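You operate a simulated robot arm through the tools that you are given. There is no shell and no other tool. Be economical: measure what you need, move in short steps, check, and stop when the job is done.

The job below is to be done with a simulated two-armed robot. You get a single attempt, and the scene is never put back.

## Task
Fetch the blue chock and set it on the core rack shelf. Turn the wrapper turns dial to 4. Close the humidity cabinet door. Put the brown-banded oil bottle on the sample bench upper shelf. Put the pleated filter from the lane along the fence on the top of the hose duct. Put the brown tape roll on the rewind table shelf. Turn the pressure dial to 4 bar. Put the purple film scrap on the top slip board. Any order will do. Set down upright: blue chock, brown-banded oil bottle, pleated filter.

The check looks at the end state, three seconds after you hand in, the way a careful person would. Anything else that was tipped, shoved, dropped, spilled or broken makes it a failure.

## Robot
Two 7-joint arms with two-finger parallel grippers on one trunk, on a base that drives. Base frame: it is fixed to the floor where the robot stands at the start and does not move with it; the origin is under the middle of the robot, x ahead of it, y to its left, z up. Units: m, rad, N and s.
The left shoulder is at the start at [0.03, 0.119, 1.035], the right one opposite. With the tool pointing down near the work surface each hand reaches from about 0.1 to 0.6 m from the robot's upright axis, wherever it stands, measured 20 degrees to its own side. Places, roughly: blue chock (10x8x9 cm) [0.6, 0, 0.9]; brown tape roll (8x8x4 cm) [0.5, 0.7, 0.9]; brown-banded oil bottle [1.75, -2.5, 0.75]; core rack shelf [4, -3.1, 0.4]; humidity cabinet door [4.7, -3.6, 1]; pleated filter [0.5, 0, 1]; pressure dial [-2.2, -1.7, 0.8]; purple film scrap (12x6x5 cm) [-2.3, 4.8, 0.7]; rewind table shelf [2.5, -3.2, 0.3]; sample bench upper shelf [-2.4, -2.3, 0.5]; top of the hose duct (50x13 cm) [1.16, -2.44, 0.6]; top slip board [-2.25, 0, 0.75]; wrapper turns dial [7, -1.8, 1.3]. Payload 3.43 kg a hand.
The tool frame of a hand sits at the grasp point between the pads (the TCP): z along the fingers, y along the line on which they close. The tips reach 0.03 m beyond it. The gripper opens to 0.094 m. The fingers are 0.028 m wide and 0.01 m thick; the gripper's body (0.05 by 0.096 m) begins 0.055 m behind the TCP.
Orientation is that of the tool frame in the base frame, as a unit quaternion [x, y, z, w]. With the fingers straight down and closing along the base's y, the tool's x points along the base's -x, its y along +y and its z along -z.

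## Interface
- The arms move only by the tool play_rows. It takes "left_targets", "right_targets" or both (then of equal length, played together; a hand with none holds still); each is one flat list of numbers, 7 for each row, row after row: the turn, a rotation vector about the tool's x, y, z in rad, then the shift along the tool's x, y, z in mm, then the closure in counts, from 0 (fully open) to 255 (shut). In form: [wx, wy, wz, dx, dy, dz, fingers, wx, wy, wz, dx, dy, dz, fingers, ...]. A call has 1 to 12 rows; each row shifts and turns the commanded pose from where the row before left it, along the tool's axes as they then stand. A row lasts 0.2 s, in which the tool goes at most 0.05 m and 0.15 rad; a call with a longer step from one row to the next is refused whole, and so is a gripper value outside its range. Where a pose cannot be reached the arm comes as near as it can. A force on the tool above 40 N (or 10 N above the force at the start of the call, whichever is more), or a blocked arm, ends the call early, and 0.2 s more pass. Each finger travels about 0.072 m/s and halts on what it meets, pressing with about 38 N; the grip force reading is that of the motor and also rises with nothing between the fingers. The clock runs only during rows and for 0.2 s after the last one: add rows that do not move to give the fingers time. It gives the time, the measured TCP pose, the force on the tool (base axes), the opening and the grip force at its end, in the units of the frame above (readings bear some noise), with the torque about the TCP (base axes, N m) and any sound that the robot's microphone picked up, and new pictures: "show" is both (left out), scene, wrist or none (wrist: the cameras of the hands that moved).
- Cameras (640 x 400 px; columns grow to the right, rows downward): "scene" is now at [0.0306, 0.0414, 1.7357]; the picture's right is [0.54, -0.84, 0.00], its down [-0.67, -0.43, -0.60] and it looks along [0.51, 0.33, -0.80] (base axes); focal length 255 px, centre (320, 200). "left" rides on the left gripper at [0.076, -0.014, -0.102] in its tool frame; the picture's right is [0.18, 0.98, 0.00], its down [-0.75, 0.14, -0.64] and it looks along [-0.63, 0.12, 0.77] (tool axes); focal length 243 px, centre (320, 200). "right" rides on the right gripper at [0.076, 0.014, -0.103] in its tool frame; the picture's right is [-0.18, 0.98, 0.00], its down [-0.75, -0.14, -0.64] and it looks along [-0.63, -0.12, 0.77] (tool axes); focal length 243 px, centre (320, 200). There is no depth. A picture from a camera that has moved, and an enlarged one, comes with that camera's place and axes in the base frame and with its lens.
- raise_lower(by): slides the trunk up (or, below 0, down) by that many m; the arms and the scene camera ride with it, the base frame stays. It gives what a move gives, with no picture.
- steer(legs): drives the robot by 1 to 6 legs, each [ahead, turn to the left] in m and rad, along the robot's own axes; the way and the turn of a leg run together, so that a leg with both is an arc; at most 1.5 m and 3.142 rad a leg. The arms and the cameras ride along, it lands a little off, and it stops where it bumps. It gives what a move gives, and a new picture of the scene camera.
- head_to(pan, tilt): turns the head with the scene camera to pan (to the left, within 2.496 rad either way) and tilt (down, from -0.506 to 1.204), counted from straight ahead of the robot. It gives what a move gives, and a new picture of the scene camera.
- close_up(camera, box): a new picture of the part [left, top, right, bottom] of that camera's present view, enlarged. No time passes.
- hand_in(): hands the job in; it is judged then, once.

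Go step by step. Nothing tells you exact positions but the pictures and the camera data: compare them with the known pose of the tool, close in by small moves and look again before you grip or let go. The budget is 196 turns and 260 pictures, counting those below and the enlarged ones. Unless the task says otherwise, let go and move clear before handing in, and close with one line.

The tools are called after "Request:" as name(argument=value, ...) on one line, values as JSON. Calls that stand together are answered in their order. play_rows: Moves the arms, as the interface text tells. Its arguments: {"type":"object","properties":{"left_targets":{"type":"array","items":{"type":"number"}},"right_targets":{"type":"array","items":{"type":"number"}},"show":{"type":"string","enum":["both","scene","wrist","none"]}},"required":[]} The other tools are called the same way: raise_lower (by) slides the trunk up or down; steer (legs) drives the base; head_to (pan, tilt) turns the head that bears the scene camera; close_up (camera, box) takes an enlarged picture of a part of a camera's view; hand_in () hands the job in.

At the start:

```text
time: 0.0
left_eef_pos: [0.3936, 0.3735, 1.1218]
left_orientation: [-0.002, 1.0, 0.0, -0.001]
left_contact_force: [0.0, 0.7, -0.3]
left_moment: [-0.02, -0.01, -0.01]
left_grip_width: 0.0939
left_grip_force: 0.1
right_eef_pos: [0.2964, 0.0252, 1.1207]
right_orientation: [-0.001, 1.0, 0.0, 0.0]
right_contact_force: [-0.3, -0.6, -0.4]
right_moment: [0.05, -0.02, 0.0]
right_grip_width: 0.094
right_grip_force: 0.1
trunk travel left (down, up): [-0.3, 0.11]
robot x, y, heading: [-0.0012, -0.0025, 0.002]
head pan, tilt: [0.569, 0.923]
```

scene: 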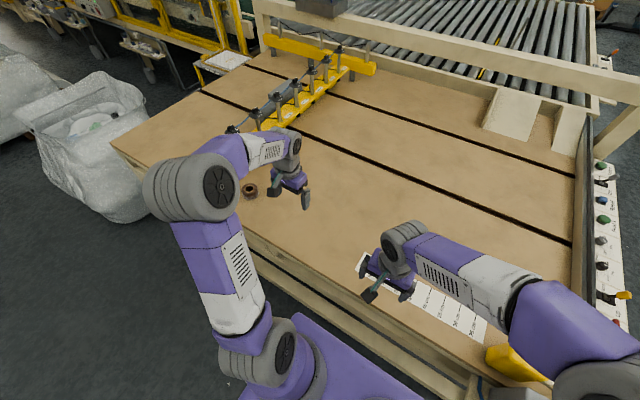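
right: 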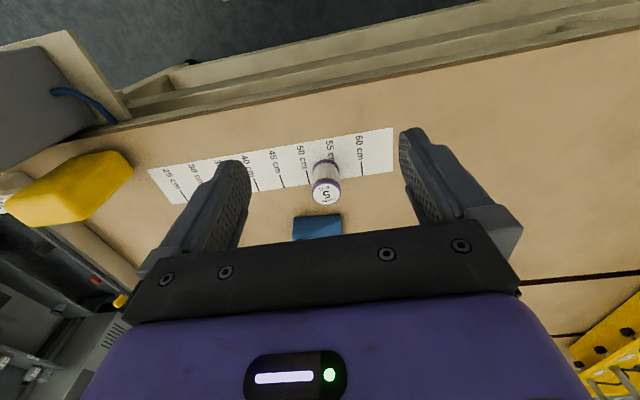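
left: 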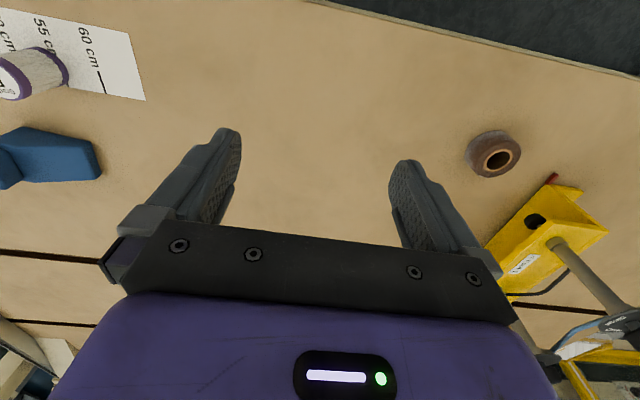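

I see the table with the tape roll, a cylindrical item on the ruler sheet and the blue chock. I look at the table from straight ahead before moving.

Request:
head_to(pan=-0.1, tilt=0.9)

Request:
close_up(camera="right", box=[140, 100, 460, 300])

Request:
close_up(camera="left", box=[0, 0, 240, 200])

```text
time: 1.1
left_eef_pos: [0.3925, 0.375, 1.1208]
left_orientation: [-0.001, 1.0, -0.001, 0.0]
left_contact_force: [-0.3, 0.0, -1.7]
left_moment: [-0.01, 0.04, 0.03]
left_grip_width: 0.094
left_grip_force: 0.0
right_eef_pos: [0.2963, 0.0263, 1.1201]
right_orientation: [-0.002, 1.0, 0.0, 0.0]
right_contact_force: [0.7, 0.4, -1.0]
right_moment: [-0.03, 0.02, -0.02]
right_grip_width: 0.0943
right_grip_force: 0.1
trunk travel left (down, up): [-0.3, 0.11]
robot x, y, heading: [-0.0023, 0.0001, -0.004]
head pan, tilt: [-0.099, 0.901]
camera scene: at [0.0431, -0.006, 1.7373], right [-0.1, -1.0, 0.0], down [-0.78, 0.08, -0.62], along [0.62, -0.06, -0.78], focal length 255 px, centre (320, 200)
```

scene: 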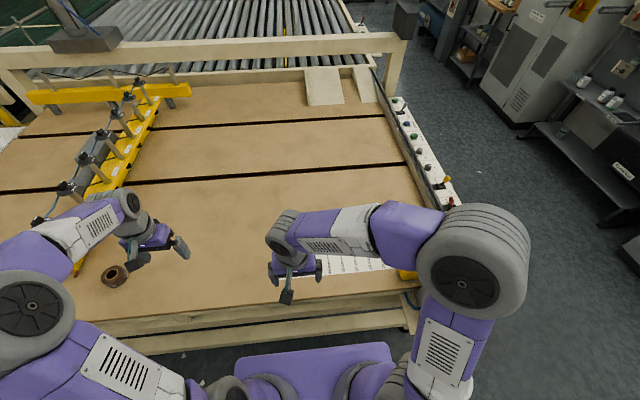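

```text
2.00 times, centred on (300, 200) of right
camera zoom: at [0.2198, 0.0407, 1.2234], right [0.18, 0.98, 0.0], down [0.75, -0.14, 0.64], along [0.63, -0.12, -0.77], focal length 485 px, centre (360, 200)
```

zoom: 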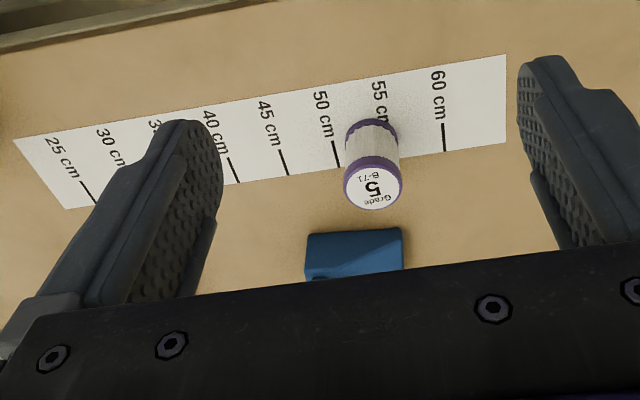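

```text
2.00 times, centred on (120, 100) of left
camera zoom: at [0.3163, 0.3594, 1.2246], right [-0.19, 0.98, 0.0], down [0.75, 0.14, 0.64], along [0.63, 0.12, -0.77], focal length 485 px, centre (720, 400)
```

zoom: 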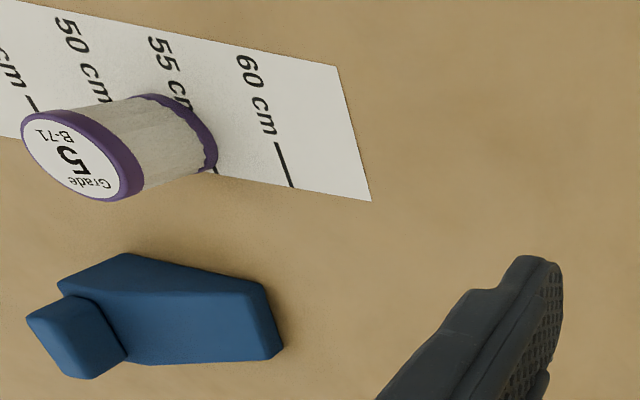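

I look toward the destinations on the right from here, since they determine how to grip things.

Request:
head_to(pan=-0.75, tilt=0.35)

Request:
head_to(pan=-1.3, tilt=0.45)

Request:
head_to(pan=-2.4, tilt=0.45)

Request:
head_to(pan=2.4, tilt=0.4)

```text
time: 2.1
left_eef_pos: [0.3933, 0.375, 1.1209]
left_orientation: [-0.001, 1.0, -0.001, -0.001]
left_contact_force: [-0.2, 0.9, 0.5]
left_moment: [0.02, -0.01, 0.01]
left_grip_width: 0.0939
left_grip_force: 0.1
right_eef_pos: [0.2969, 0.025, 1.1211]
right_orientation: [-0.002, 1.0, 0.0, 0.0]
right_contact_force: [-0.1, -0.1, -0.1]
right_moment: [0.03, 0.02, -0.01]
right_grip_width: 0.0939
right_grip_force: 0.2
trunk travel left (down, up): [-0.3, 0.11]
robot x, y, heading: [0.0015, 0.0005, 0.002]
head pan, tilt: [-0.75, 0.351]
camera scene: at [0.0362, -0.0621, 1.7848], right [-0.68, -0.73, 0.0], down [-0.25, 0.23, -0.94], along [0.69, -0.64, -0.34], focal length 255 px, centre (320, 200)
```

scene: 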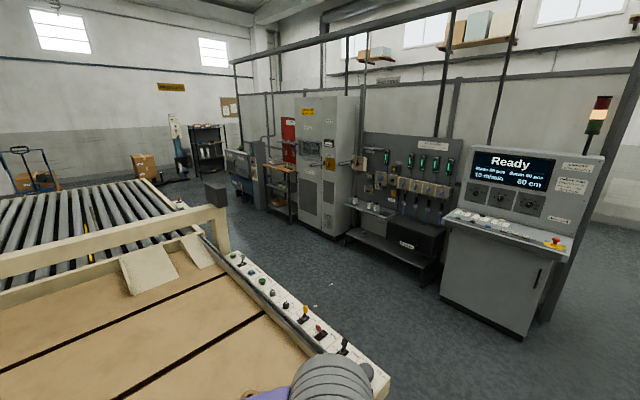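

```text
time: 3.0
left_eef_pos: [0.3943, 0.3752, 1.1213]
left_orientation: [-0.001, 1.0, 0.0, 0.0]
left_contact_force: [-0.1, 0.4, 0.2]
left_moment: [0.01, -0.05, 0.02]
left_grip_width: 0.094
left_grip_force: 0.0
right_eef_pos: [0.2965, 0.0255, 1.1197]
right_orientation: [-0.002, 1.0, 0.0, 0.0]
right_contact_force: [0.5, 0.0, -0.3]
right_moment: [-0.05, 0.01, 0.0]
right_grip_width: 0.0942
right_grip_force: 0.1
trunk travel left (down, up): [-0.3, 0.11]
robot x, y, heading: [0.0004, 0.0027, -0.0]
head pan, tilt: [-1.3, 0.45]
camera scene: at [-0.0073, -0.0871, 1.7757], right [-0.96, -0.27, 0.0], down [-0.12, 0.42, -0.9], along [0.24, -0.87, -0.44], focal length 255 px, centre (320, 200)
```

scene: 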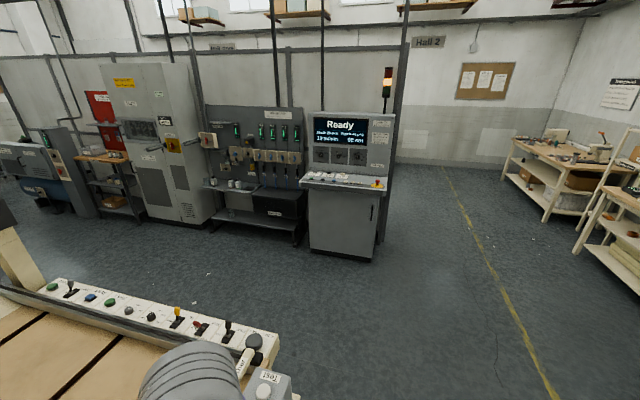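

```text
time: 4.4
left_eef_pos: [0.3938, 0.3745, 1.1226]
left_orientation: [-0.002, 1.0, 0.001, 0.0]
left_contact_force: [-0.1, -0.7, 0.2]
left_moment: [0.0, -0.01, -0.02]
left_grip_width: 0.094
left_grip_force: 0.2
right_eef_pos: [0.2957, 0.0258, 1.1217]
right_orientation: [-0.002, 1.0, 0.0, 0.0]
right_contact_force: [-0.8, -0.3, 1.4]
right_moment: [0.0, -0.01, -0.01]
right_grip_width: 0.0941
right_grip_force: 0.0
trunk travel left (down, up): [-0.3, 0.11]
robot x, y, heading: [0.0039, -0.0008, -0.003]
head pan, tilt: [-2.4, 0.45]
camera scene: at [-0.0997, -0.0608, 1.7757], right [-0.68, 0.74, 0.0], down [0.32, 0.29, -0.9], along [-0.66, -0.61, -0.44], focal length 255 px, centre (320, 200)
```

scene: 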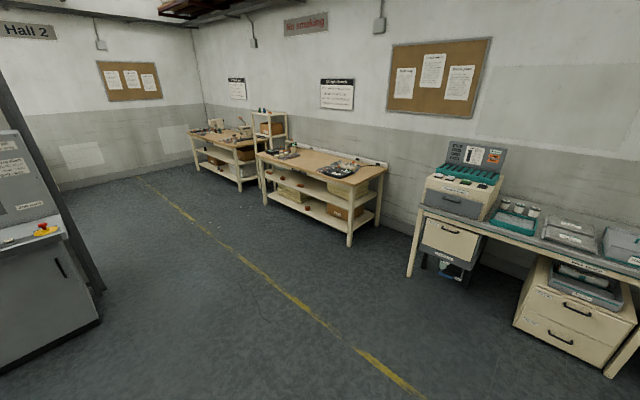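

```text
time: 8.2
left_eef_pos: [0.3935, 0.375, 1.1216]
left_orientation: [-0.002, 1.0, 0.0, 0.0]
left_contact_force: [0.3, 0.3, 0.6]
left_moment: [0.01, 0.0, -0.01]
left_grip_width: 0.0939
left_grip_force: 0.0
right_eef_pos: [0.2961, 0.0256, 1.1206]
right_orientation: [-0.001, 1.0, 0.0, 0.0]
right_contact_force: [0.6, 0.1, -0.7]
right_moment: [-0.02, -0.01, -0.01]
right_grip_width: 0.0942
right_grip_force: 0.0
trunk travel left (down, up): [-0.3, 0.11]
robot x, y, heading: [-0.002, 0.0, 0.001]
head pan, tilt: [2.4, 0.4]
camera scene: at [-0.1003, 0.064, 1.7803], right [0.68, 0.74, 0.0], down [0.29, -0.26, -0.92], along [-0.68, 0.62, -0.39], focal length 255 px, centre (320, 200)
```

scene: 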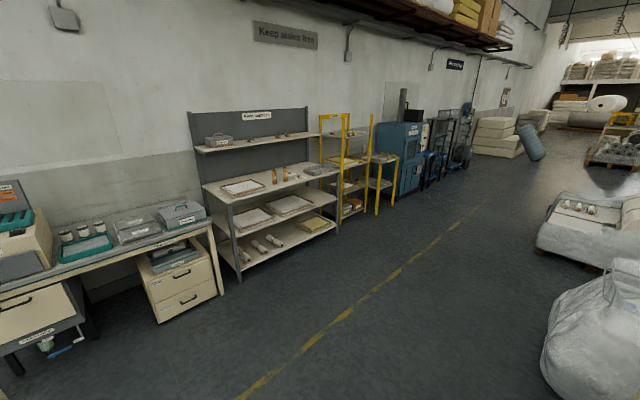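

I zoom in on the far benches to identify the shelf, duct and bottle.

Request:
head_to(pan=-0.95, tilt=0.35)

Request:
close_up(camera="scene", box=[120, 120, 280, 220])

Request:
close_up(camera="scene", box=[260, 120, 420, 280])

```text
time: 11.0
left_eef_pos: [0.3936, 0.3739, 1.1218]
left_orientation: [-0.002, 1.0, 0.0, 0.0]
left_contact_force: [0.1, 0.2, 0.1]
left_moment: [-0.02, 0.02, -0.01]
left_grip_width: 0.0938
left_grip_force: 0.0
right_eef_pos: [0.2968, 0.0263, 1.1211]
right_orientation: [-0.002, 1.0, 0.0, 0.001]
right_contact_force: [0.2, -0.9, 0.0]
right_moment: [0.02, 0.05, -0.01]
right_grip_width: 0.094
right_grip_force: 0.0
trunk travel left (down, up): [-0.3, 0.11]
robot x, y, heading: [-0.0017, -0.0007, 0.002]
head pan, tilt: [-0.949, 0.351]
camera scene: at [0.0222, -0.0743, 1.7849], right [-0.81, -0.58, 0.0], down [-0.2, 0.28, -0.94], along [0.55, -0.76, -0.34], focal length 255 px, centre (320, 200)
```

scene: 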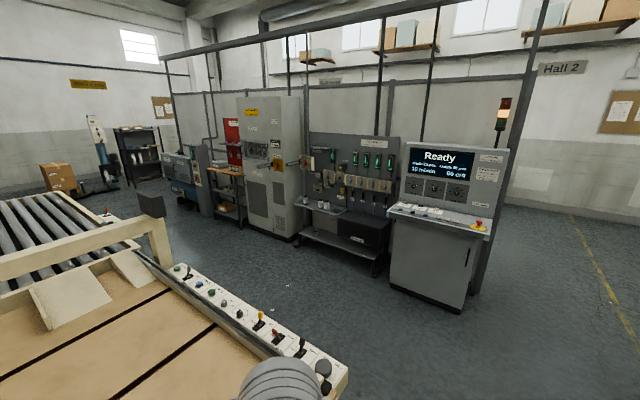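

```text
4.00 times, centred on (200, 170) of scene
camera zoom: at [0.0222, -0.0743, 1.7849], right [-0.81, -0.58, 0.0], down [-0.2, 0.28, -0.94], along [0.55, -0.76, -0.34], focal length 1020 px, centre (800, 320)
```

zoom: 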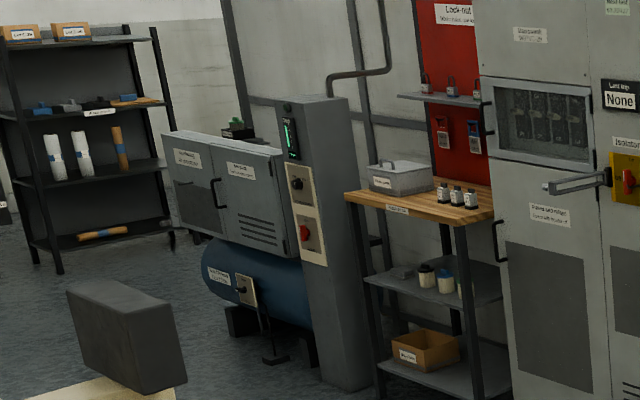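

```text
2.50 times, centred on (340, 200) of scene
camera zoom: at [0.0222, -0.0743, 1.7849], right [-0.81, -0.58, 0.0], down [-0.2, 0.28, -0.94], along [0.55, -0.76, -0.34], focal length 638 px, centre (270, 200)
```

zoom: 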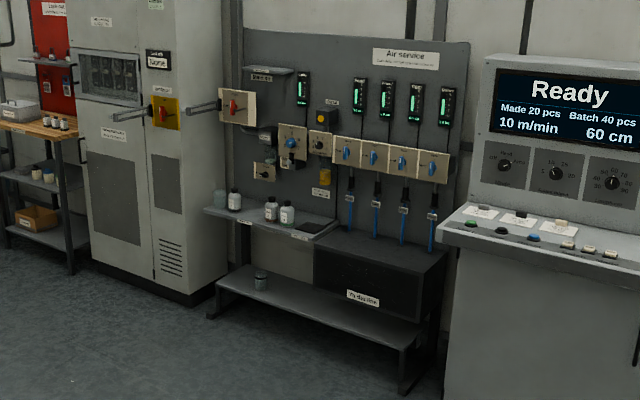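

The air-service bench carries the bottles and the black hose duct; Hall 2 lies behind the partition. I start with the filter: right hand comes near it, tilted forward 45° with the fingers closing sideways.

Request:
play_rows(right_targets=[0, 0, 0, -23.5, -5.25, 40, 0, 0, 0, 0, -23.5, -5.25, 40, 0, 0, 0, 0, -23.5, -5.25, 40, 0, 0, 0, 0, -23.5, -5.25, 40, 0, 0, -0.131, 0, 0, 0, 0, 0, 0, -0.131, 0, 0, 0, 0, 0, 0, -0.131, 0, 0, 0, 0, 0, 0, -0.131, 0, 0, 0, 0, 0, 0, -0.131, 0, 0, 0, 0, 0, 0, -0.131, 0, 0, 0, 0, 0], show="wrist")

Request:
head_to(pan=0, tilt=1.0)

```text
time: 13.2
left_eef_pos: [0.3927, 0.375, 1.1222]
left_orientation: [-0.002, 1.0, 0.0, 0.001]
left_contact_force: [-0.6, 0.6, 0.1]
left_moment: [-0.03, 0.0, 0.03]
left_grip_width: 0.0938
left_grip_force: 0.0
right_eef_pos: [0.3898, 0.0057, 0.9614]
right_orientation: [-0.002, 0.923, 0.001, 0.385]
right_contact_force: [0.3, -0.7, 0.3]
right_moment: [0.01, 0.0, -0.02]
right_grip_width: 0.0941
right_grip_force: 0.1
trunk travel left (down, up): [-0.3, 0.11]
robot x, y, heading: [0.0021, -0.0045, -0.001]
head pan, tilt: [-0.949, 0.351]
camera right: at [0.2637, 0.0202, 0.9796], right [0.13, 0.98, 0.13], down [0.07, -0.14, 0.99], along [0.99, -0.11, -0.09], focal length 243 px, centre (320, 200)
```

right: 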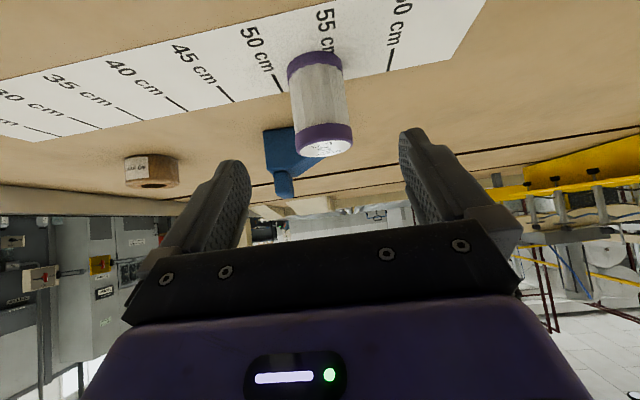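

```text
time: 14.4
left_eef_pos: [0.3929, 0.3741, 1.1228]
left_orientation: [-0.002, 1.0, 0.0, 0.0]
left_contact_force: [0.3, 0.0, -0.3]
left_moment: [-0.02, 0.02, -0.01]
left_grip_width: 0.094
left_grip_force: 0.1
right_eef_pos: [0.3902, 0.0052, 0.9603]
right_orientation: [-0.002, 0.924, 0.001, 0.383]
right_contact_force: [0.3, 0.5, 0.2]
right_moment: [-0.01, 0.01, 0.02]
right_grip_width: 0.0938
right_grip_force: 0.1
trunk travel left (down, up): [-0.3, 0.11]
robot x, y, heading: [0.002, -0.0002, -0.0]
head pan, tilt: [0.0, 1.0]
camera scene: at [0.0377, 0.0013, 1.7301], right [0.0, -1.0, 0.0], down [-0.84, 0.0, -0.54], along [0.54, 0.0, -0.84], focal length 255 px, centre (320, 200)
```

scene: 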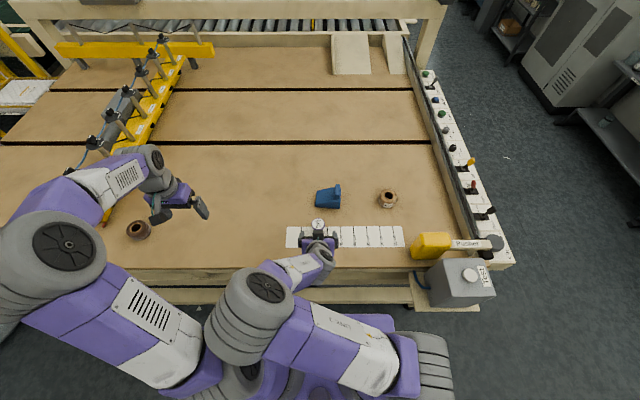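

The table top is at about z 0.85 and the filter at about [0.46, 0.004], 7 cm tall. I slide in along the tool axis.

Request:
play_rows(right_targets=[0, 0, 0, 0, 0, 35, 0, 0, 0, 0, 0, 0, 35, 0], show="both")

```text
time: 15.0
left_eef_pos: [0.3933, 0.374, 1.1219]
left_orientation: [-0.002, 1.0, -0.001, 0.0]
left_contact_force: [0.0, -0.2, 0.9]
left_moment: [0.03, 0.01, -0.03]
left_grip_width: 0.0941
left_grip_force: 0.0
right_eef_pos: [0.4411, 0.0065, 0.9104]
right_orientation: [-0.002, 0.924, 0.002, 0.383]
right_contact_force: [1.1, -0.1, -0.3]
right_moment: [0.02, 0.01, 0.06]
right_grip_width: 0.0938
right_grip_force: 0.0
trunk travel left (down, up): [-0.3, 0.11]
robot x, y, heading: [0.0008, 0.0009, -0.002]
head pan, tilt: [0.0, 1.0]
camera scene: at [0.0383, 0.0012, 1.7301], right [0.0, -1.0, 0.0], down [-0.84, 0.0, -0.54], along [0.54, 0.0, -0.84], focal length 255 px, centre (320, 200)
camera right: at [0.3132, 0.0206, 0.9295], right [0.13, 0.98, 0.13], down [0.08, -0.14, 0.99], along [0.99, -0.11, -0.1], focal length 243 px, centre (320, 200)
```

scene: 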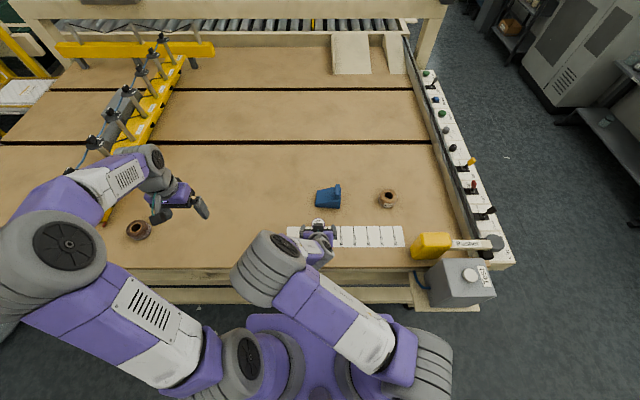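
right: 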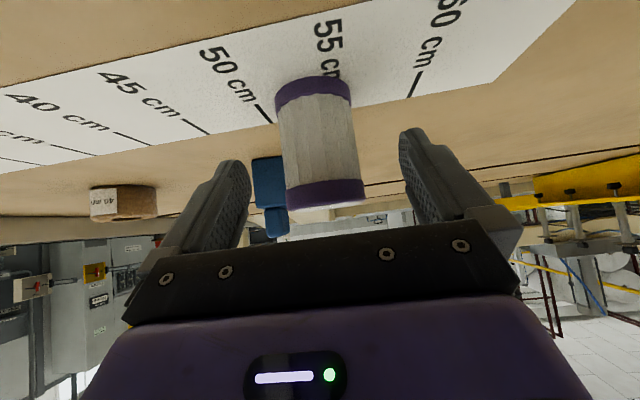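

Aligned well. I advance the last bit and close gently.

Request:
play_rows(right_targets=[0, 0, 0, -4.6, 0, 38, 0, 0, 0, 0, 0, 0, 0, 100, 0, 0, 0, 0, 0, 0, 200, 0, 0, 0, 0, 0, 0, 200, 0, 0, 0, 0, 0, 0, 200], show="wrist")

```text
time: 16.2
left_eef_pos: [0.3932, 0.3744, 1.1224]
left_orientation: [-0.002, 1.0, -0.001, 0.0]
left_contact_force: [0.7, 0.9, 0.2]
left_moment: [-0.01, 0.01, 0.02]
left_grip_width: 0.0942
left_grip_force: 0.0
right_eef_pos: [0.4697, 0.0056, 0.888]
right_orientation: [-0.002, 0.924, 0.001, 0.383]
right_contact_force: [0.9, -0.2, 2.0]
right_moment: [0.01, -0.02, -0.03]
right_grip_width: 0.051
right_grip_force: 38.0
trunk travel left (down, up): [-0.3, 0.11]
robot x, y, heading: [0.0012, 0.0023, -0.002]
head pan, tilt: [0.0, 1.0]
camera right: at [0.3428, 0.0211, 0.9062], right [0.13, 0.98, 0.13], down [0.08, -0.14, 0.99], along [0.99, -0.11, -0.09], focal length 243 px, centre (320, 200)
```

right: 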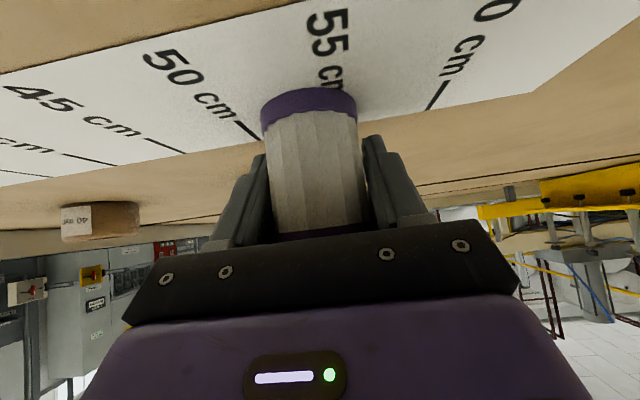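

The filter is held (width 0.051). I lift it straight up and back, then drive out.

Request:
play_rows(right_targets=[0, 0, 0, -21, 0, -21, 200, 0, 0, 0, -32, 0, -32, 200, 0, 0, 0, -32, 0, -32, 200, 0, 0, 0, -32, 0, -32, 200, 0, 0, 0, -32, 0, -32, 200, 0, 0, 0, 25, 0, -25, 200, 0, 0, 0, 25, 0, -25, 200, 0, 0, 0, 25, 0, -25, 200], show="scene")

Request:
steer(legs=[[-0.5, 0], [0, -1.571], [1.5, 0], [0.1, 0], [0, 1.571], [1.5, 0]])

Request:
head_to(pan=-1.3, tilt=0.6)

```text
time: 18.2
left_eef_pos: [0.3939, 0.3744, 1.121]
left_orientation: [-0.001, 1.0, 0.001, 0.0]
left_contact_force: [0.9, 0.8, -0.7]
left_moment: [0.0, 0.02, 0.01]
left_grip_width: 0.0938
left_grip_force: 0.1
right_eef_pos: [0.3826, -0.0489, 1.0812]
right_orientation: [0.072, 0.93, -0.029, 0.358]
right_contact_force: [0.1, 0.1, -0.3]
right_moment: [0.0, 0.01, -0.03]
right_grip_width: 0.0509
right_grip_force: 37.7
trunk travel left (down, up): [-0.3, 0.11]
robot x, y, heading: [0.0007, -0.0003, 0.006]
head pan, tilt: [0.0, 1.0]
stopped in row 8 (right hand): the arm was blocked; the commanded pose is now the measured one
camera scene: at [0.0375, 0.0019, 1.7301], right [0.0, -1.0, 0.0], down [-0.84, 0.0, -0.54], along [0.54, 0.0, -0.84], focal length 255 px, centre (320, 200)
```

scene: 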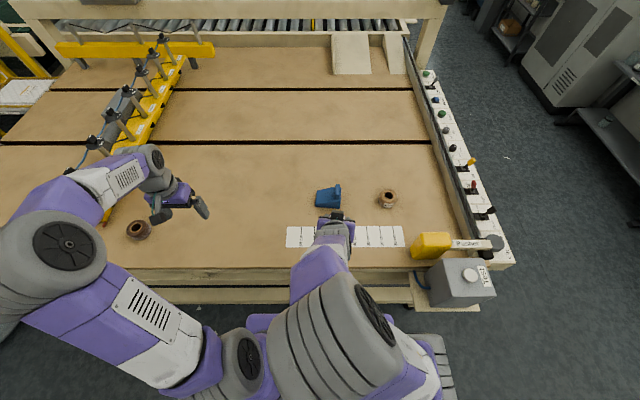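

```text
time: 43.7
left_eef_pos: [1.3764, -1.2549, 1.1224]
left_orientation: [-0.003, 1.0, 0.001, -0.001]
left_contact_force: [0.4, -0.4, -0.3]
left_moment: [0.01, 0.0, 0.0]
left_grip_width: 0.094
left_grip_force: 0.1
right_eef_pos: [1.3663, -1.6777, 1.0791]
right_orientation: [0.071, 0.931, -0.029, 0.357]
right_contact_force: [0.5, 0.0, -0.6]
right_moment: [0.0, 0.02, 0.01]
right_grip_width: 0.0511
right_grip_force: 37.9
trunk travel left (down, up): [-0.3, 0.11]
robot x, y, heading: [0.9808, -1.6271, -0.002]
head pan, tilt: [0.0, 1.0]
camera scene: at [1.0209, -1.6277, 1.7301], right [0.0, -1.0, 0.0], down [-0.84, 0.0, -0.54], along [0.54, 0.0, -0.84], focal length 255 px, centre (320, 200)
```

scene: 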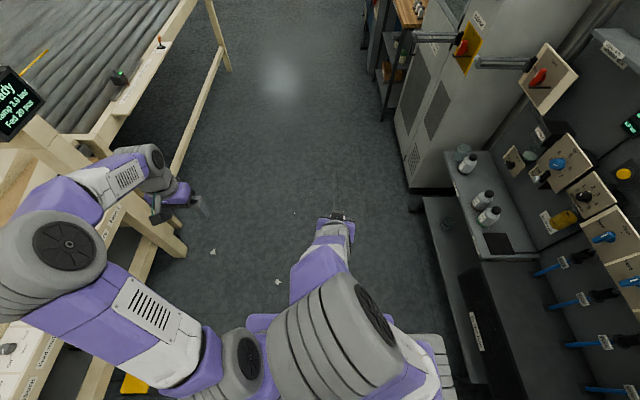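

```text
time: 45.1
left_eef_pos: [1.376, -1.2552, 1.1209]
left_orientation: [-0.003, 1.0, 0.001, 0.0]
left_contact_force: [-0.3, 0.8, 0.0]
left_moment: [0.01, 0.0, 0.02]
left_grip_width: 0.0939
left_grip_force: 0.2
right_eef_pos: [1.3659, -1.6788, 1.0802]
right_orientation: [0.071, 0.931, -0.029, 0.357]
right_contact_force: [-0.6, 0.0, -1.7]
right_moment: [0.0, -0.05, 0.01]
right_grip_width: 0.0507
right_grip_force: 37.4
trunk travel left (down, up): [-0.3, 0.11]
robot x, y, heading: [0.9785, -1.6251, 0.0]
head pan, tilt: [-1.3, 0.6]
camera scene: at [0.9749, -1.7129, 1.7621], right [-0.96, -0.27, 0.0], down [-0.15, 0.54, -0.82], along [0.22, -0.79, -0.57], focal length 255 px, centre (320, 200)
```

scene: 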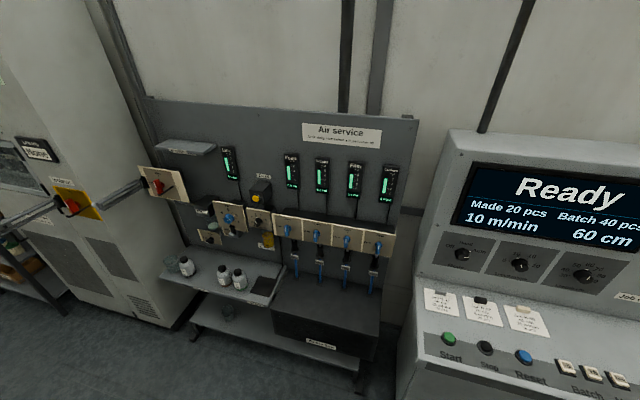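

I'm in the aisle by the air-service bench. I move ahead a bit and turn to face it.

Request:
steer(legs=[[0.33, 0], [0, -1.571]])

Request:
head_to(pan=-0.1, tilt=0.8)

Request:
close_up(camera="scene", box=[200, 60, 520, 260])

```text
time: 51.2
left_eef_pos: [1.6904, -2.0212, 1.1207]
left_orientation: [0.706, 0.708, 0.0, 0.0]
left_contact_force: [0.3, -0.4, -0.7]
left_moment: [0.01, 0.04, 0.01]
left_grip_width: 0.0938
left_grip_force: 0.1
right_eef_pos: [1.2684, -2.0114, 1.0801]
right_orientation: [0.709, 0.607, -0.273, 0.232]
right_contact_force: [0.1, 1.2, -0.1]
right_moment: [-0.01, -0.01, 0.0]
right_grip_width: 0.0511
right_grip_force: 37.7
trunk travel left (down, up): [-0.3, 0.11]
robot x, y, heading: [1.3192, -1.6258, -1.574]
head pan, tilt: [-1.3, 0.6]
camera scene: at [1.2293, -1.6207, 1.7621], right [-0.27, 0.96, 0.0], down [0.54, 0.15, -0.83], along [-0.8, -0.22, -0.56], focal length 255 px, centre (320, 200)
```

scene: 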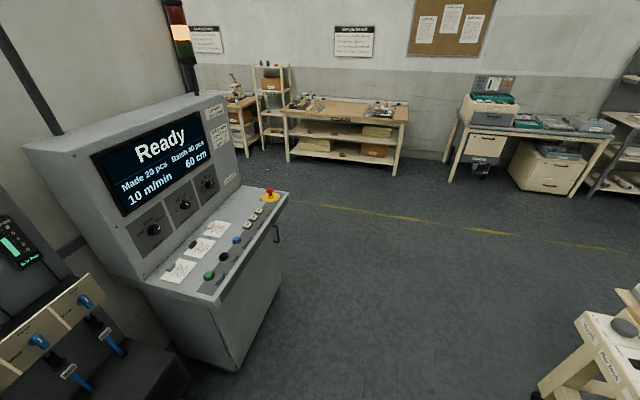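

```text
time: 52.6
left_eef_pos: [1.6906, -2.0228, 1.1212]
left_orientation: [0.706, 0.708, 0.0, 0.0]
left_contact_force: [-0.7, 0.0, 0.2]
left_moment: [0.01, -0.01, -0.02]
left_grip_width: 0.094
left_grip_force: 0.1
right_eef_pos: [1.2668, -2.0116, 1.0798]
right_orientation: [0.709, 0.607, -0.274, 0.232]
right_contact_force: [0.7, 0.2, -1.5]
right_moment: [0.01, 0.01, 0.0]
right_grip_width: 0.0512
right_grip_force: 38.1
trunk travel left (down, up): [-0.3, 0.11]
robot x, y, heading: [1.3152, -1.6303, -1.574]
head pan, tilt: [-0.099, 0.799]
camera scene: at [1.3065, -1.6773, 1.7452], right [-0.99, 0.1, 0.0], down [0.07, 0.71, -0.7], along [-0.07, -0.69, -0.72], focal length 255 px, centre (320, 200)
```

scene: 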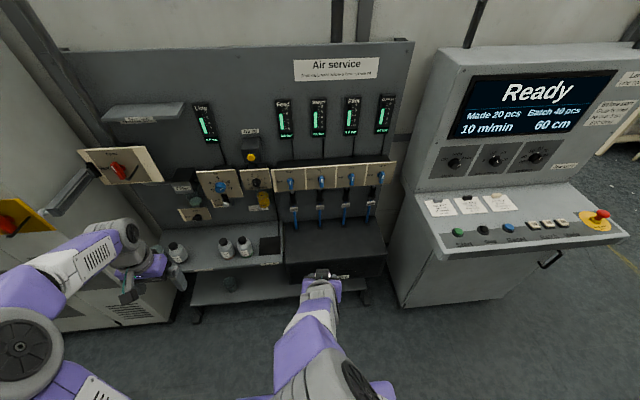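

```text
2.00 times, centred on (360, 160) of scene
camera zoom: at [1.3065, -1.6773, 1.7452], right [-0.99, 0.1, 0.0], down [0.07, 0.71, -0.7], along [-0.07, -0.69, -0.72], focal length 510 px, centre (240, 280)
```

zoom: 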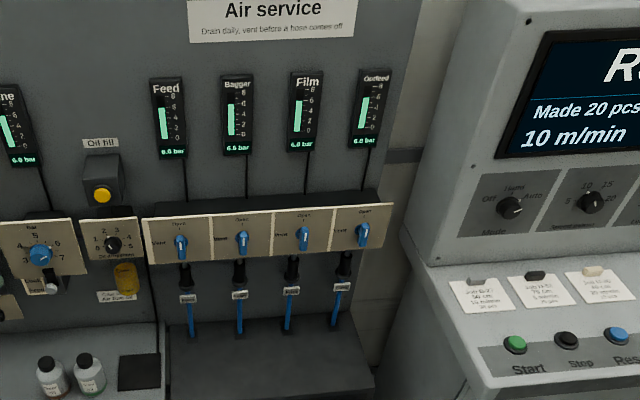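

I see the duct as the black box at x 0.9–1.4, hoses at its back. I drive closer and level the right hand again.

Request:
steer(legs=[[0.27, 0]])

Request:
play_rows(right_targets=[-0.054, -0.0255, -0.0545, 0, 0, 0, 200, -0.054, -0.0255, -0.0545, 0, 0, 0, 200], show="both")

```text
time: 54.5
left_eef_pos: [1.6918, -2.2907, 1.1221]
left_orientation: [0.705, 0.709, -0.001, 0.0]
left_contact_force: [-0.8, 0.7, -1.3]
left_moment: [0.02, 0.01, -0.01]
left_grip_width: 0.094
left_grip_force: 0.1
right_eef_pos: [1.2676, -2.2814, 1.0809]
right_orientation: [0.709, 0.607, -0.273, 0.232]
right_contact_force: [-0.3, 0.5, -0.4]
right_moment: [-0.01, -0.02, -0.03]
right_grip_width: 0.0511
right_grip_force: 37.7
trunk travel left (down, up): [-0.3, 0.11]
robot x, y, heading: [1.3144, -1.8966, -1.571]
head pan, tilt: [-0.099, 0.799]
camera scene: at [1.3066, -1.9475, 1.7452], right [-1.0, 0.1, 0.0], down [0.07, 0.71, -0.7], along [-0.07, -0.69, -0.72], focal length 255 px, centre (320, 200)
```

scene: 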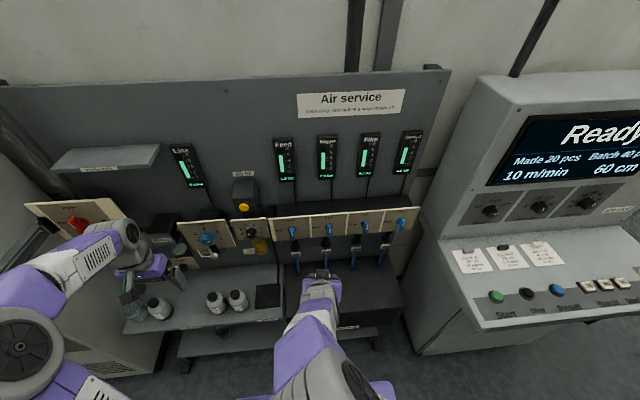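

```text
time: 55.1
left_eef_pos: [1.6907, -2.291, 1.1221]
left_orientation: [0.706, 0.708, 0.0, 0.0]
left_contact_force: [0.2, -0.3, 0.0]
left_moment: [0.01, -0.01, 0.01]
left_grip_width: 0.0943
left_grip_force: 0.1
right_eef_pos: [1.2671, -2.282, 1.0794]
right_orientation: [0.654, 0.653, -0.269, 0.27]
right_contact_force: [0.4, 0.0, -1.5]
right_moment: [0.0, -0.01, 0.0]
right_grip_width: 0.0509
right_grip_force: 37.6
trunk travel left (down, up): [-0.3, 0.11]
robot x, y, heading: [1.3204, -1.8998, -1.564]
head pan, tilt: [-0.099, 0.799]
camera scene: at [1.3062, -1.9475, 1.7452], right [-1.0, 0.1, 0.0], down [0.07, 0.71, -0.7], along [-0.07, -0.69, -0.72], focal length 255 px, centre (320, 200)
camera right: at [1.2821, -2.1544, 1.0986], right [0.98, -0.13, 0.13], down [-0.14, -0.08, 0.99], along [-0.12, -0.99, -0.1], focal length 243 px, centre (320, 200)
```

scene: 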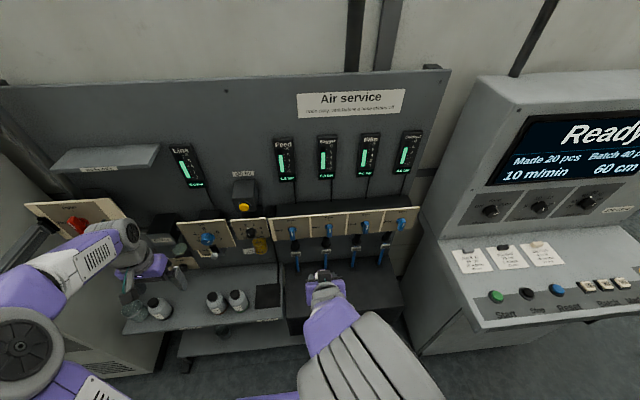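
right: 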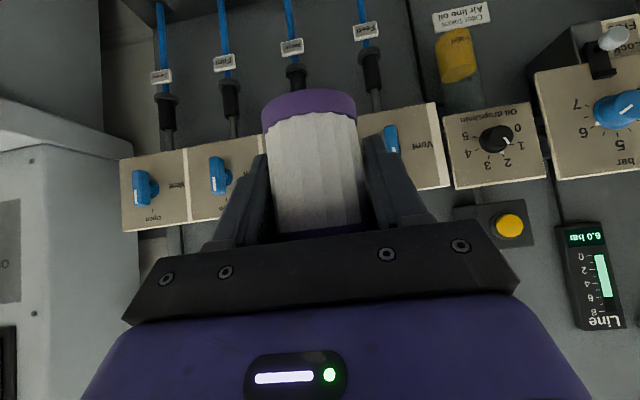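

I zoom in on the duct top to measure its height and depth.

Request:
close_up(camera="scene", box=[270, 220, 430, 360])

```text
2.86 times, centred on (350, 290) of scene
camera zoom: at [1.3062, -1.9475, 1.7452], right [-1.0, 0.1, 0.0], down [0.07, 0.71, -0.7], along [-0.07, -0.69, -0.72], focal length 728 px, centre (234, -57)
```

zoom: 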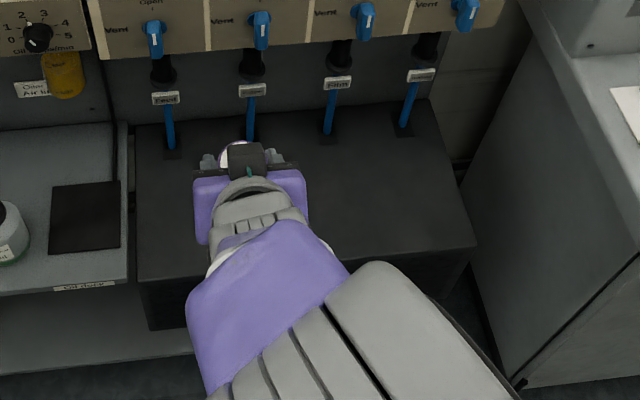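

Duct top is at z≈0.605, free strip y −2.36 to −2.53. I bring the filter to 6 cm above the target spot.

Request:
play_rows(right_targets=[0, 0, 0, 15.6, -10.7, 38, 200, 0, 0, 0, 15.6, -10.7, 38, 200, 0, 0, 0, 15.6, -10.7, 38, 200, 0, 0, 0, 15.6, -10.7, 38, 200, 0, 0, 0, 15.6, -10.7, 38, 200, 0, 0, 0, 15.6, -10.7, 38, 200, 0, 0, 0, 15.6, -10.7, 38, 200, 0, 0, 0, 15.6, -10.7, 38, 200, 0, 0, 0, 15.6, -10.7, 38, 200, 0, 0, 0, 15.6, -10.7, 38, 200], show="both")

```text
time: 57.3
left_eef_pos: [1.6904, -2.2914, 1.1215]
left_orientation: [0.706, 0.708, 0.0, 0.0]
left_contact_force: [0.1, -0.1, 1.2]
left_moment: [0.0, -0.02, 0.01]
left_grip_width: 0.094
left_grip_force: 0.0
right_eef_pos: [1.1604, -2.4383, 0.7008]
right_orientation: [0.654, 0.652, -0.271, 0.271]
right_contact_force: [0.6, -0.3, -0.7]
right_moment: [0.0, -0.02, -0.01]
right_grip_width: 0.051
right_grip_force: 38.0
trunk travel left (down, up): [-0.3, 0.11]
robot x, y, heading: [1.3155, -1.8931, -1.575]
head pan, tilt: [-0.099, 0.799]
camera scene: at [1.3059, -1.9474, 1.7452], right [-1.0, 0.1, 0.0], down [0.07, 0.71, -0.7], along [-0.07, -0.69, -0.72], focal length 255 px, centre (320, 200)
camera right: at [1.1748, -2.3118, 0.7189], right [0.98, -0.13, 0.13], down [-0.14, -0.08, 0.99], along [-0.12, -0.99, -0.1], focal length 243 px, centre (320, 200)
```

scene: 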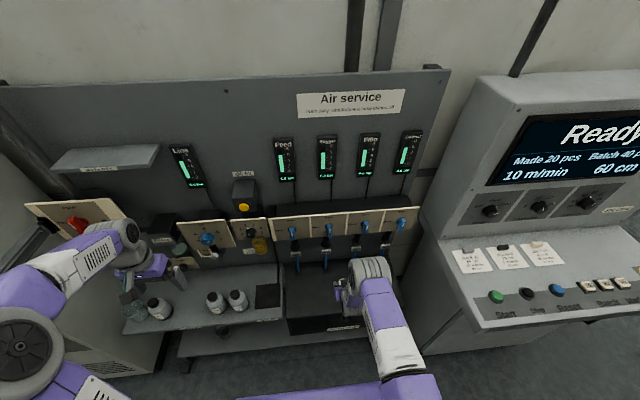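
right: 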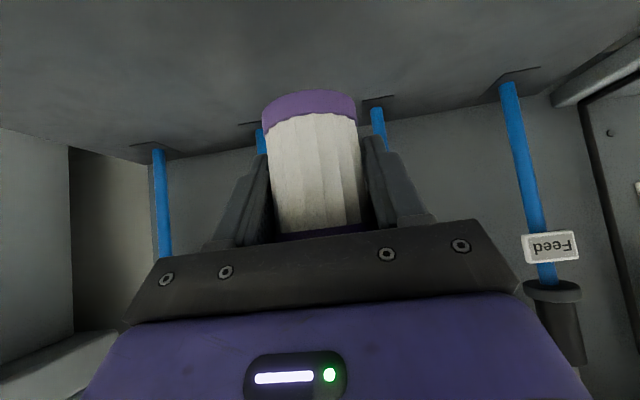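

Clear of the hoses. I lower it in small steps, watching force.

Request:
play_rows(right_targets=[0, 0, 0, 14, 0, 14, 200, 0, 0, 0, 14, 0, 14, 200, 0, 0, 0, 4, 0, 4, 200], show="wrist")

```text
time: 58.1
left_eef_pos: [1.6912, -2.291, 1.1232]
left_orientation: [0.705, 0.709, 0.001, -0.001]
left_contact_force: [-0.1, -0.7, 0.3]
left_moment: [-0.01, 0.04, 0.0]
left_grip_width: 0.0939
left_grip_force: 0.0
right_eef_pos: [1.1612, -2.439, 0.6549]
right_orientation: [0.653, 0.653, -0.269, 0.271]
right_contact_force: [0.0, 0.3, -0.8]
right_moment: [0.01, -0.05, 0.0]
right_grip_width: 0.0512
right_grip_force: 37.7
trunk travel left (down, up): [-0.3, 0.11]
robot x, y, heading: [1.315, -1.8981, -1.57]
head pan, tilt: [-0.099, 0.799]
camera right: at [1.1752, -2.3118, 0.6738], right [0.98, -0.13, 0.13], down [-0.14, -0.08, 0.99], along [-0.12, -0.99, -0.1], focal length 243 px, centre (320, 200)
```

right: 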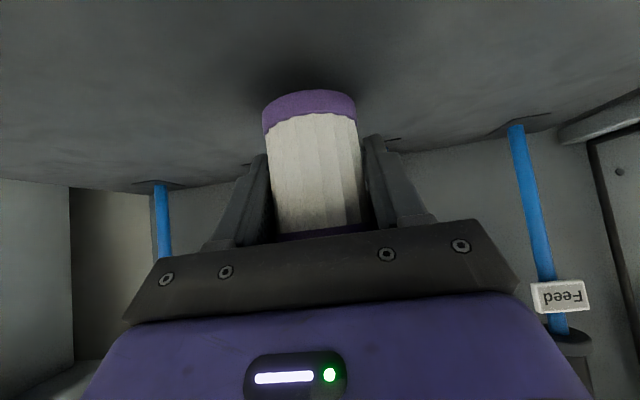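

Request:
play_rows(right_targets=[0, 0, 0, 2.8, 0, 2.8, 200, 0, 0, 0, 2.8, 0, 2.8, 200], show="none")

```text
time: 58.7
left_eef_pos: [1.6913, -2.2918, 1.1216]
left_orientation: [0.706, 0.708, 0.0, 0.0]
left_contact_force: [0.8, 0.4, -0.3]
left_moment: [0.03, -0.01, -0.02]
left_grip_width: 0.0942
left_grip_force: 0.1
right_eef_pos: [1.1614, -2.4387, 0.6469]
right_orientation: [0.655, 0.652, -0.271, 0.27]
right_contact_force: [0.0, -0.7, -0.3]
right_moment: [-0.01, 0.02, 0.0]
right_grip_width: 0.051
right_grip_force: 37.8
trunk travel left (down, up): [-0.3, 0.11]
robot x, y, heading: [1.3166, -1.8997, -1.567]
head pan, tilt: [-0.099, 0.799]
```

Request:
play_rows(right_targets=[0, 0, 0, 1.8, 0, 1.8, 200, 0, 0, 0, 1.8, 0, 1.8, 200], show="wrist")

```text
time: 59.3
left_eef_pos: [1.6913, -2.2901, 1.1224]
left_orientation: [0.706, 0.709, 0.0, -0.001]
left_contact_force: [0.2, -0.1, 0.3]
left_moment: [0.0, 0.01, 0.0]
left_grip_width: 0.0941
left_grip_force: 0.0
right_eef_pos: [1.1614, -2.4387, 0.6422]
right_orientation: [0.654, 0.652, -0.271, 0.272]
right_contact_force: [-0.2, 0.1, -1.4]
right_moment: [-0.02, 0.03, 0.02]
right_grip_width: 0.0512
right_grip_force: 37.9
trunk travel left (down, up): [-0.3, 0.11]
robot x, y, heading: [1.313, -1.8982, -1.571]
head pan, tilt: [-0.099, 0.799]
camera right: at [1.1755, -2.3117, 0.6609], right [0.98, -0.13, 0.13], down [-0.14, -0.08, 0.99], along [-0.12, -0.99, -0.1], focal length 243 px, centre (320, 200)
```

right: 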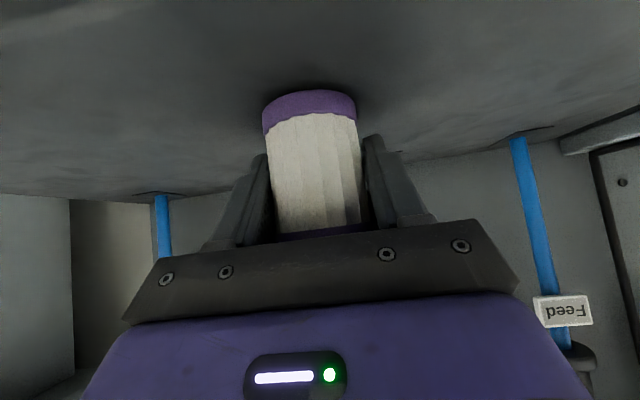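

Request:
play_rows(right_targets=[0, 0, 0, 1.8, 0, 1.8, 200, 0, 0, 0, 1.8, 0, 1.8, 200], show="none")

Request:
play_rows(right_targets=[0, 0, 0, 1.4, 0, 1.4, 200, 0, 0, 0, 0, 0, 0, 200], show="none")

```text
time: 59.9
left_eef_pos: [1.6896, -2.2907, 1.1216]
left_orientation: [0.707, 0.707, 0.0, 0.0]
left_contact_force: [0.2, 0.3, 0.3]
left_moment: [0.0, 0.01, 0.0]
left_grip_width: 0.0943
left_grip_force: 0.0
right_eef_pos: [1.1614, -2.4394, 0.6377]
right_orientation: [0.654, 0.652, -0.271, 0.271]
right_contact_force: [-0.1, 0.3, 2.1]
right_moment: [0.01, 0.02, 0.02]
right_grip_width: 0.0509
right_grip_force: 38.2
trunk travel left (down, up): [-0.3, 0.11]
robot x, y, heading: [1.3168, -1.8983, -1.573]
head pan, tilt: [-0.099, 0.799]
```

```text
time: 60.5
left_eef_pos: [1.6917, -2.2898, 1.1225]
left_orientation: [0.706, 0.709, -0.001, 0.001]
left_contact_force: [-0.5, 0.5, -0.8]
left_moment: [-0.01, -0.03, 0.02]
left_grip_width: 0.0943
left_grip_force: 0.0
right_eef_pos: [1.1609, -2.4401, 0.6378]
right_orientation: [0.654, 0.651, -0.273, 0.271]
right_contact_force: [-1.2, 4.4, 19.3]
right_moment: [0.5, 0.03, 0.0]
right_grip_width: 0.051
right_grip_force: 38.0
trunk travel left (down, up): [-0.3, 0.11]
robot x, y, heading: [1.3139, -1.895, -1.575]
head pan, tilt: [-0.099, 0.799]
```

Contact felt (duct top ≈0.598). I ease the pressure, open and back straight off along the tool axis.

Request:
play_rows(right_targets=[0, 0, 0, -1, 0, -1, 200, 0, 0, 0, 0, 0, 0, 100, 0, 0, 0, 0, 0, 0, 0, 0, 0, 0, 0, 0, 0, 0, 0, 0, 0, 0, 0, 0, 0, 0, 0, 0, 0, 0, -20, 0, 0, 0, 0, 0, 0, -40, 0, 0, 0, 0, 0, 0, -40, 0, 0, 0, 0, 0, 0, -40, 0], show="wrist")

Request:
close_up(camera="scene", box=[120, 200, 440, 400])

```text
time: 62.5
left_eef_pos: [1.6915, -2.2907, 1.1223]
left_orientation: [0.705, 0.709, 0.0, 0.0]
left_contact_force: [0.1, 0.6, 0.0]
left_moment: [0.03, 0.0, -0.02]
left_grip_width: 0.0942
left_grip_force: 0.0
right_eef_pos: [1.161, -2.3387, 0.7357]
right_orientation: [0.654, 0.653, -0.27, 0.271]
right_contact_force: [-0.7, 1.3, 0.2]
right_moment: [-0.01, 0.01, -0.02]
right_grip_width: 0.0939
right_grip_force: 0.1
trunk travel left (down, up): [-0.3, 0.11]
robot x, y, heading: [1.3182, -1.8964, -1.573]
head pan, tilt: [-0.099, 0.799]
camera right: at [1.1753, -2.2115, 0.7546], right [0.98, -0.13, 0.13], down [-0.14, -0.08, 0.99], along [-0.12, -0.99, -0.1], focal length 243 px, centre (320, 200)
```

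right: 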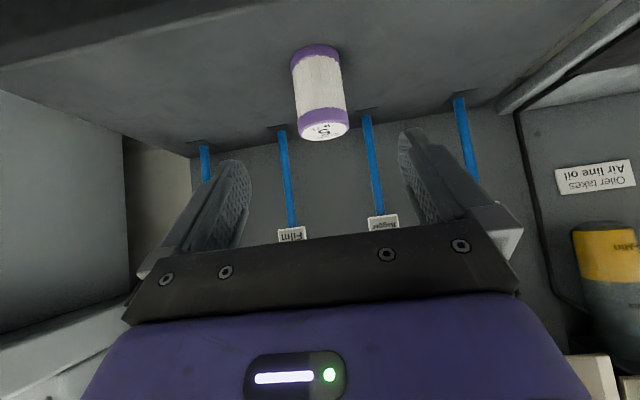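

```text
2.00 times, centred on (280, 300) of scene
camera zoom: at [1.3067, -1.946, 1.7453], right [-1.0, 0.1, 0.0], down [0.07, 0.71, -0.7], along [-0.07, -0.69, -0.72], focal length 510 px, centre (400, 0)
```

zoom: 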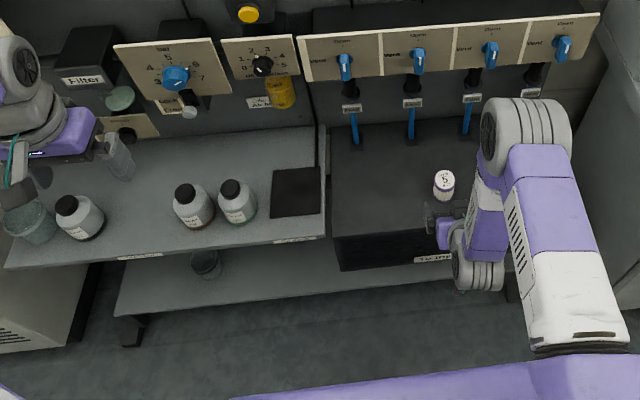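

The filter stands upright on the duct. Next I look at the bottles with the left wrist camera to find the brown band.

Request:
close_up(camera="left", box=[0, 0, 640, 400])

Request:
close_up(camera="scene", box=[110, 250, 250, 340])

```text
1.00 times, centred on (320, 200) of left (not enlarged: the box is as wide or as high as the picture)
camera zoom: at [1.6757, -2.2147, 1.2249], right [0.98, 0.19, 0.0], down [0.14, -0.75, 0.64], along [0.12, -0.63, -0.77], focal length 243 px, centre (320, 200)
```

zoom: 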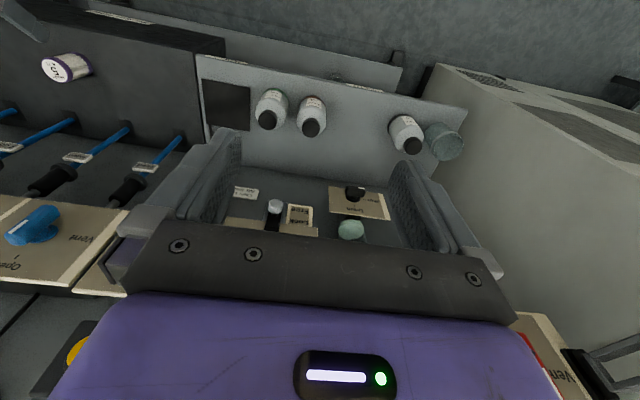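

```text
4.44 times, centred on (180, 295) of scene
camera zoom: at [1.3067, -1.946, 1.7453], right [-1.0, 0.1, 0.0], down [0.07, 0.71, -0.7], along [-0.07, -0.69, -0.72], focal length 1133 px, centre (942, -222)
```

zoom: 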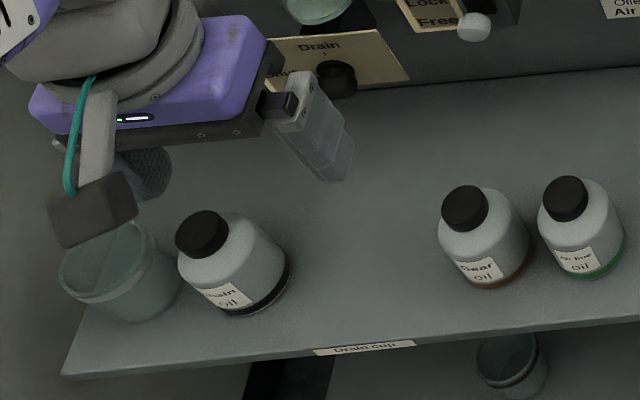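

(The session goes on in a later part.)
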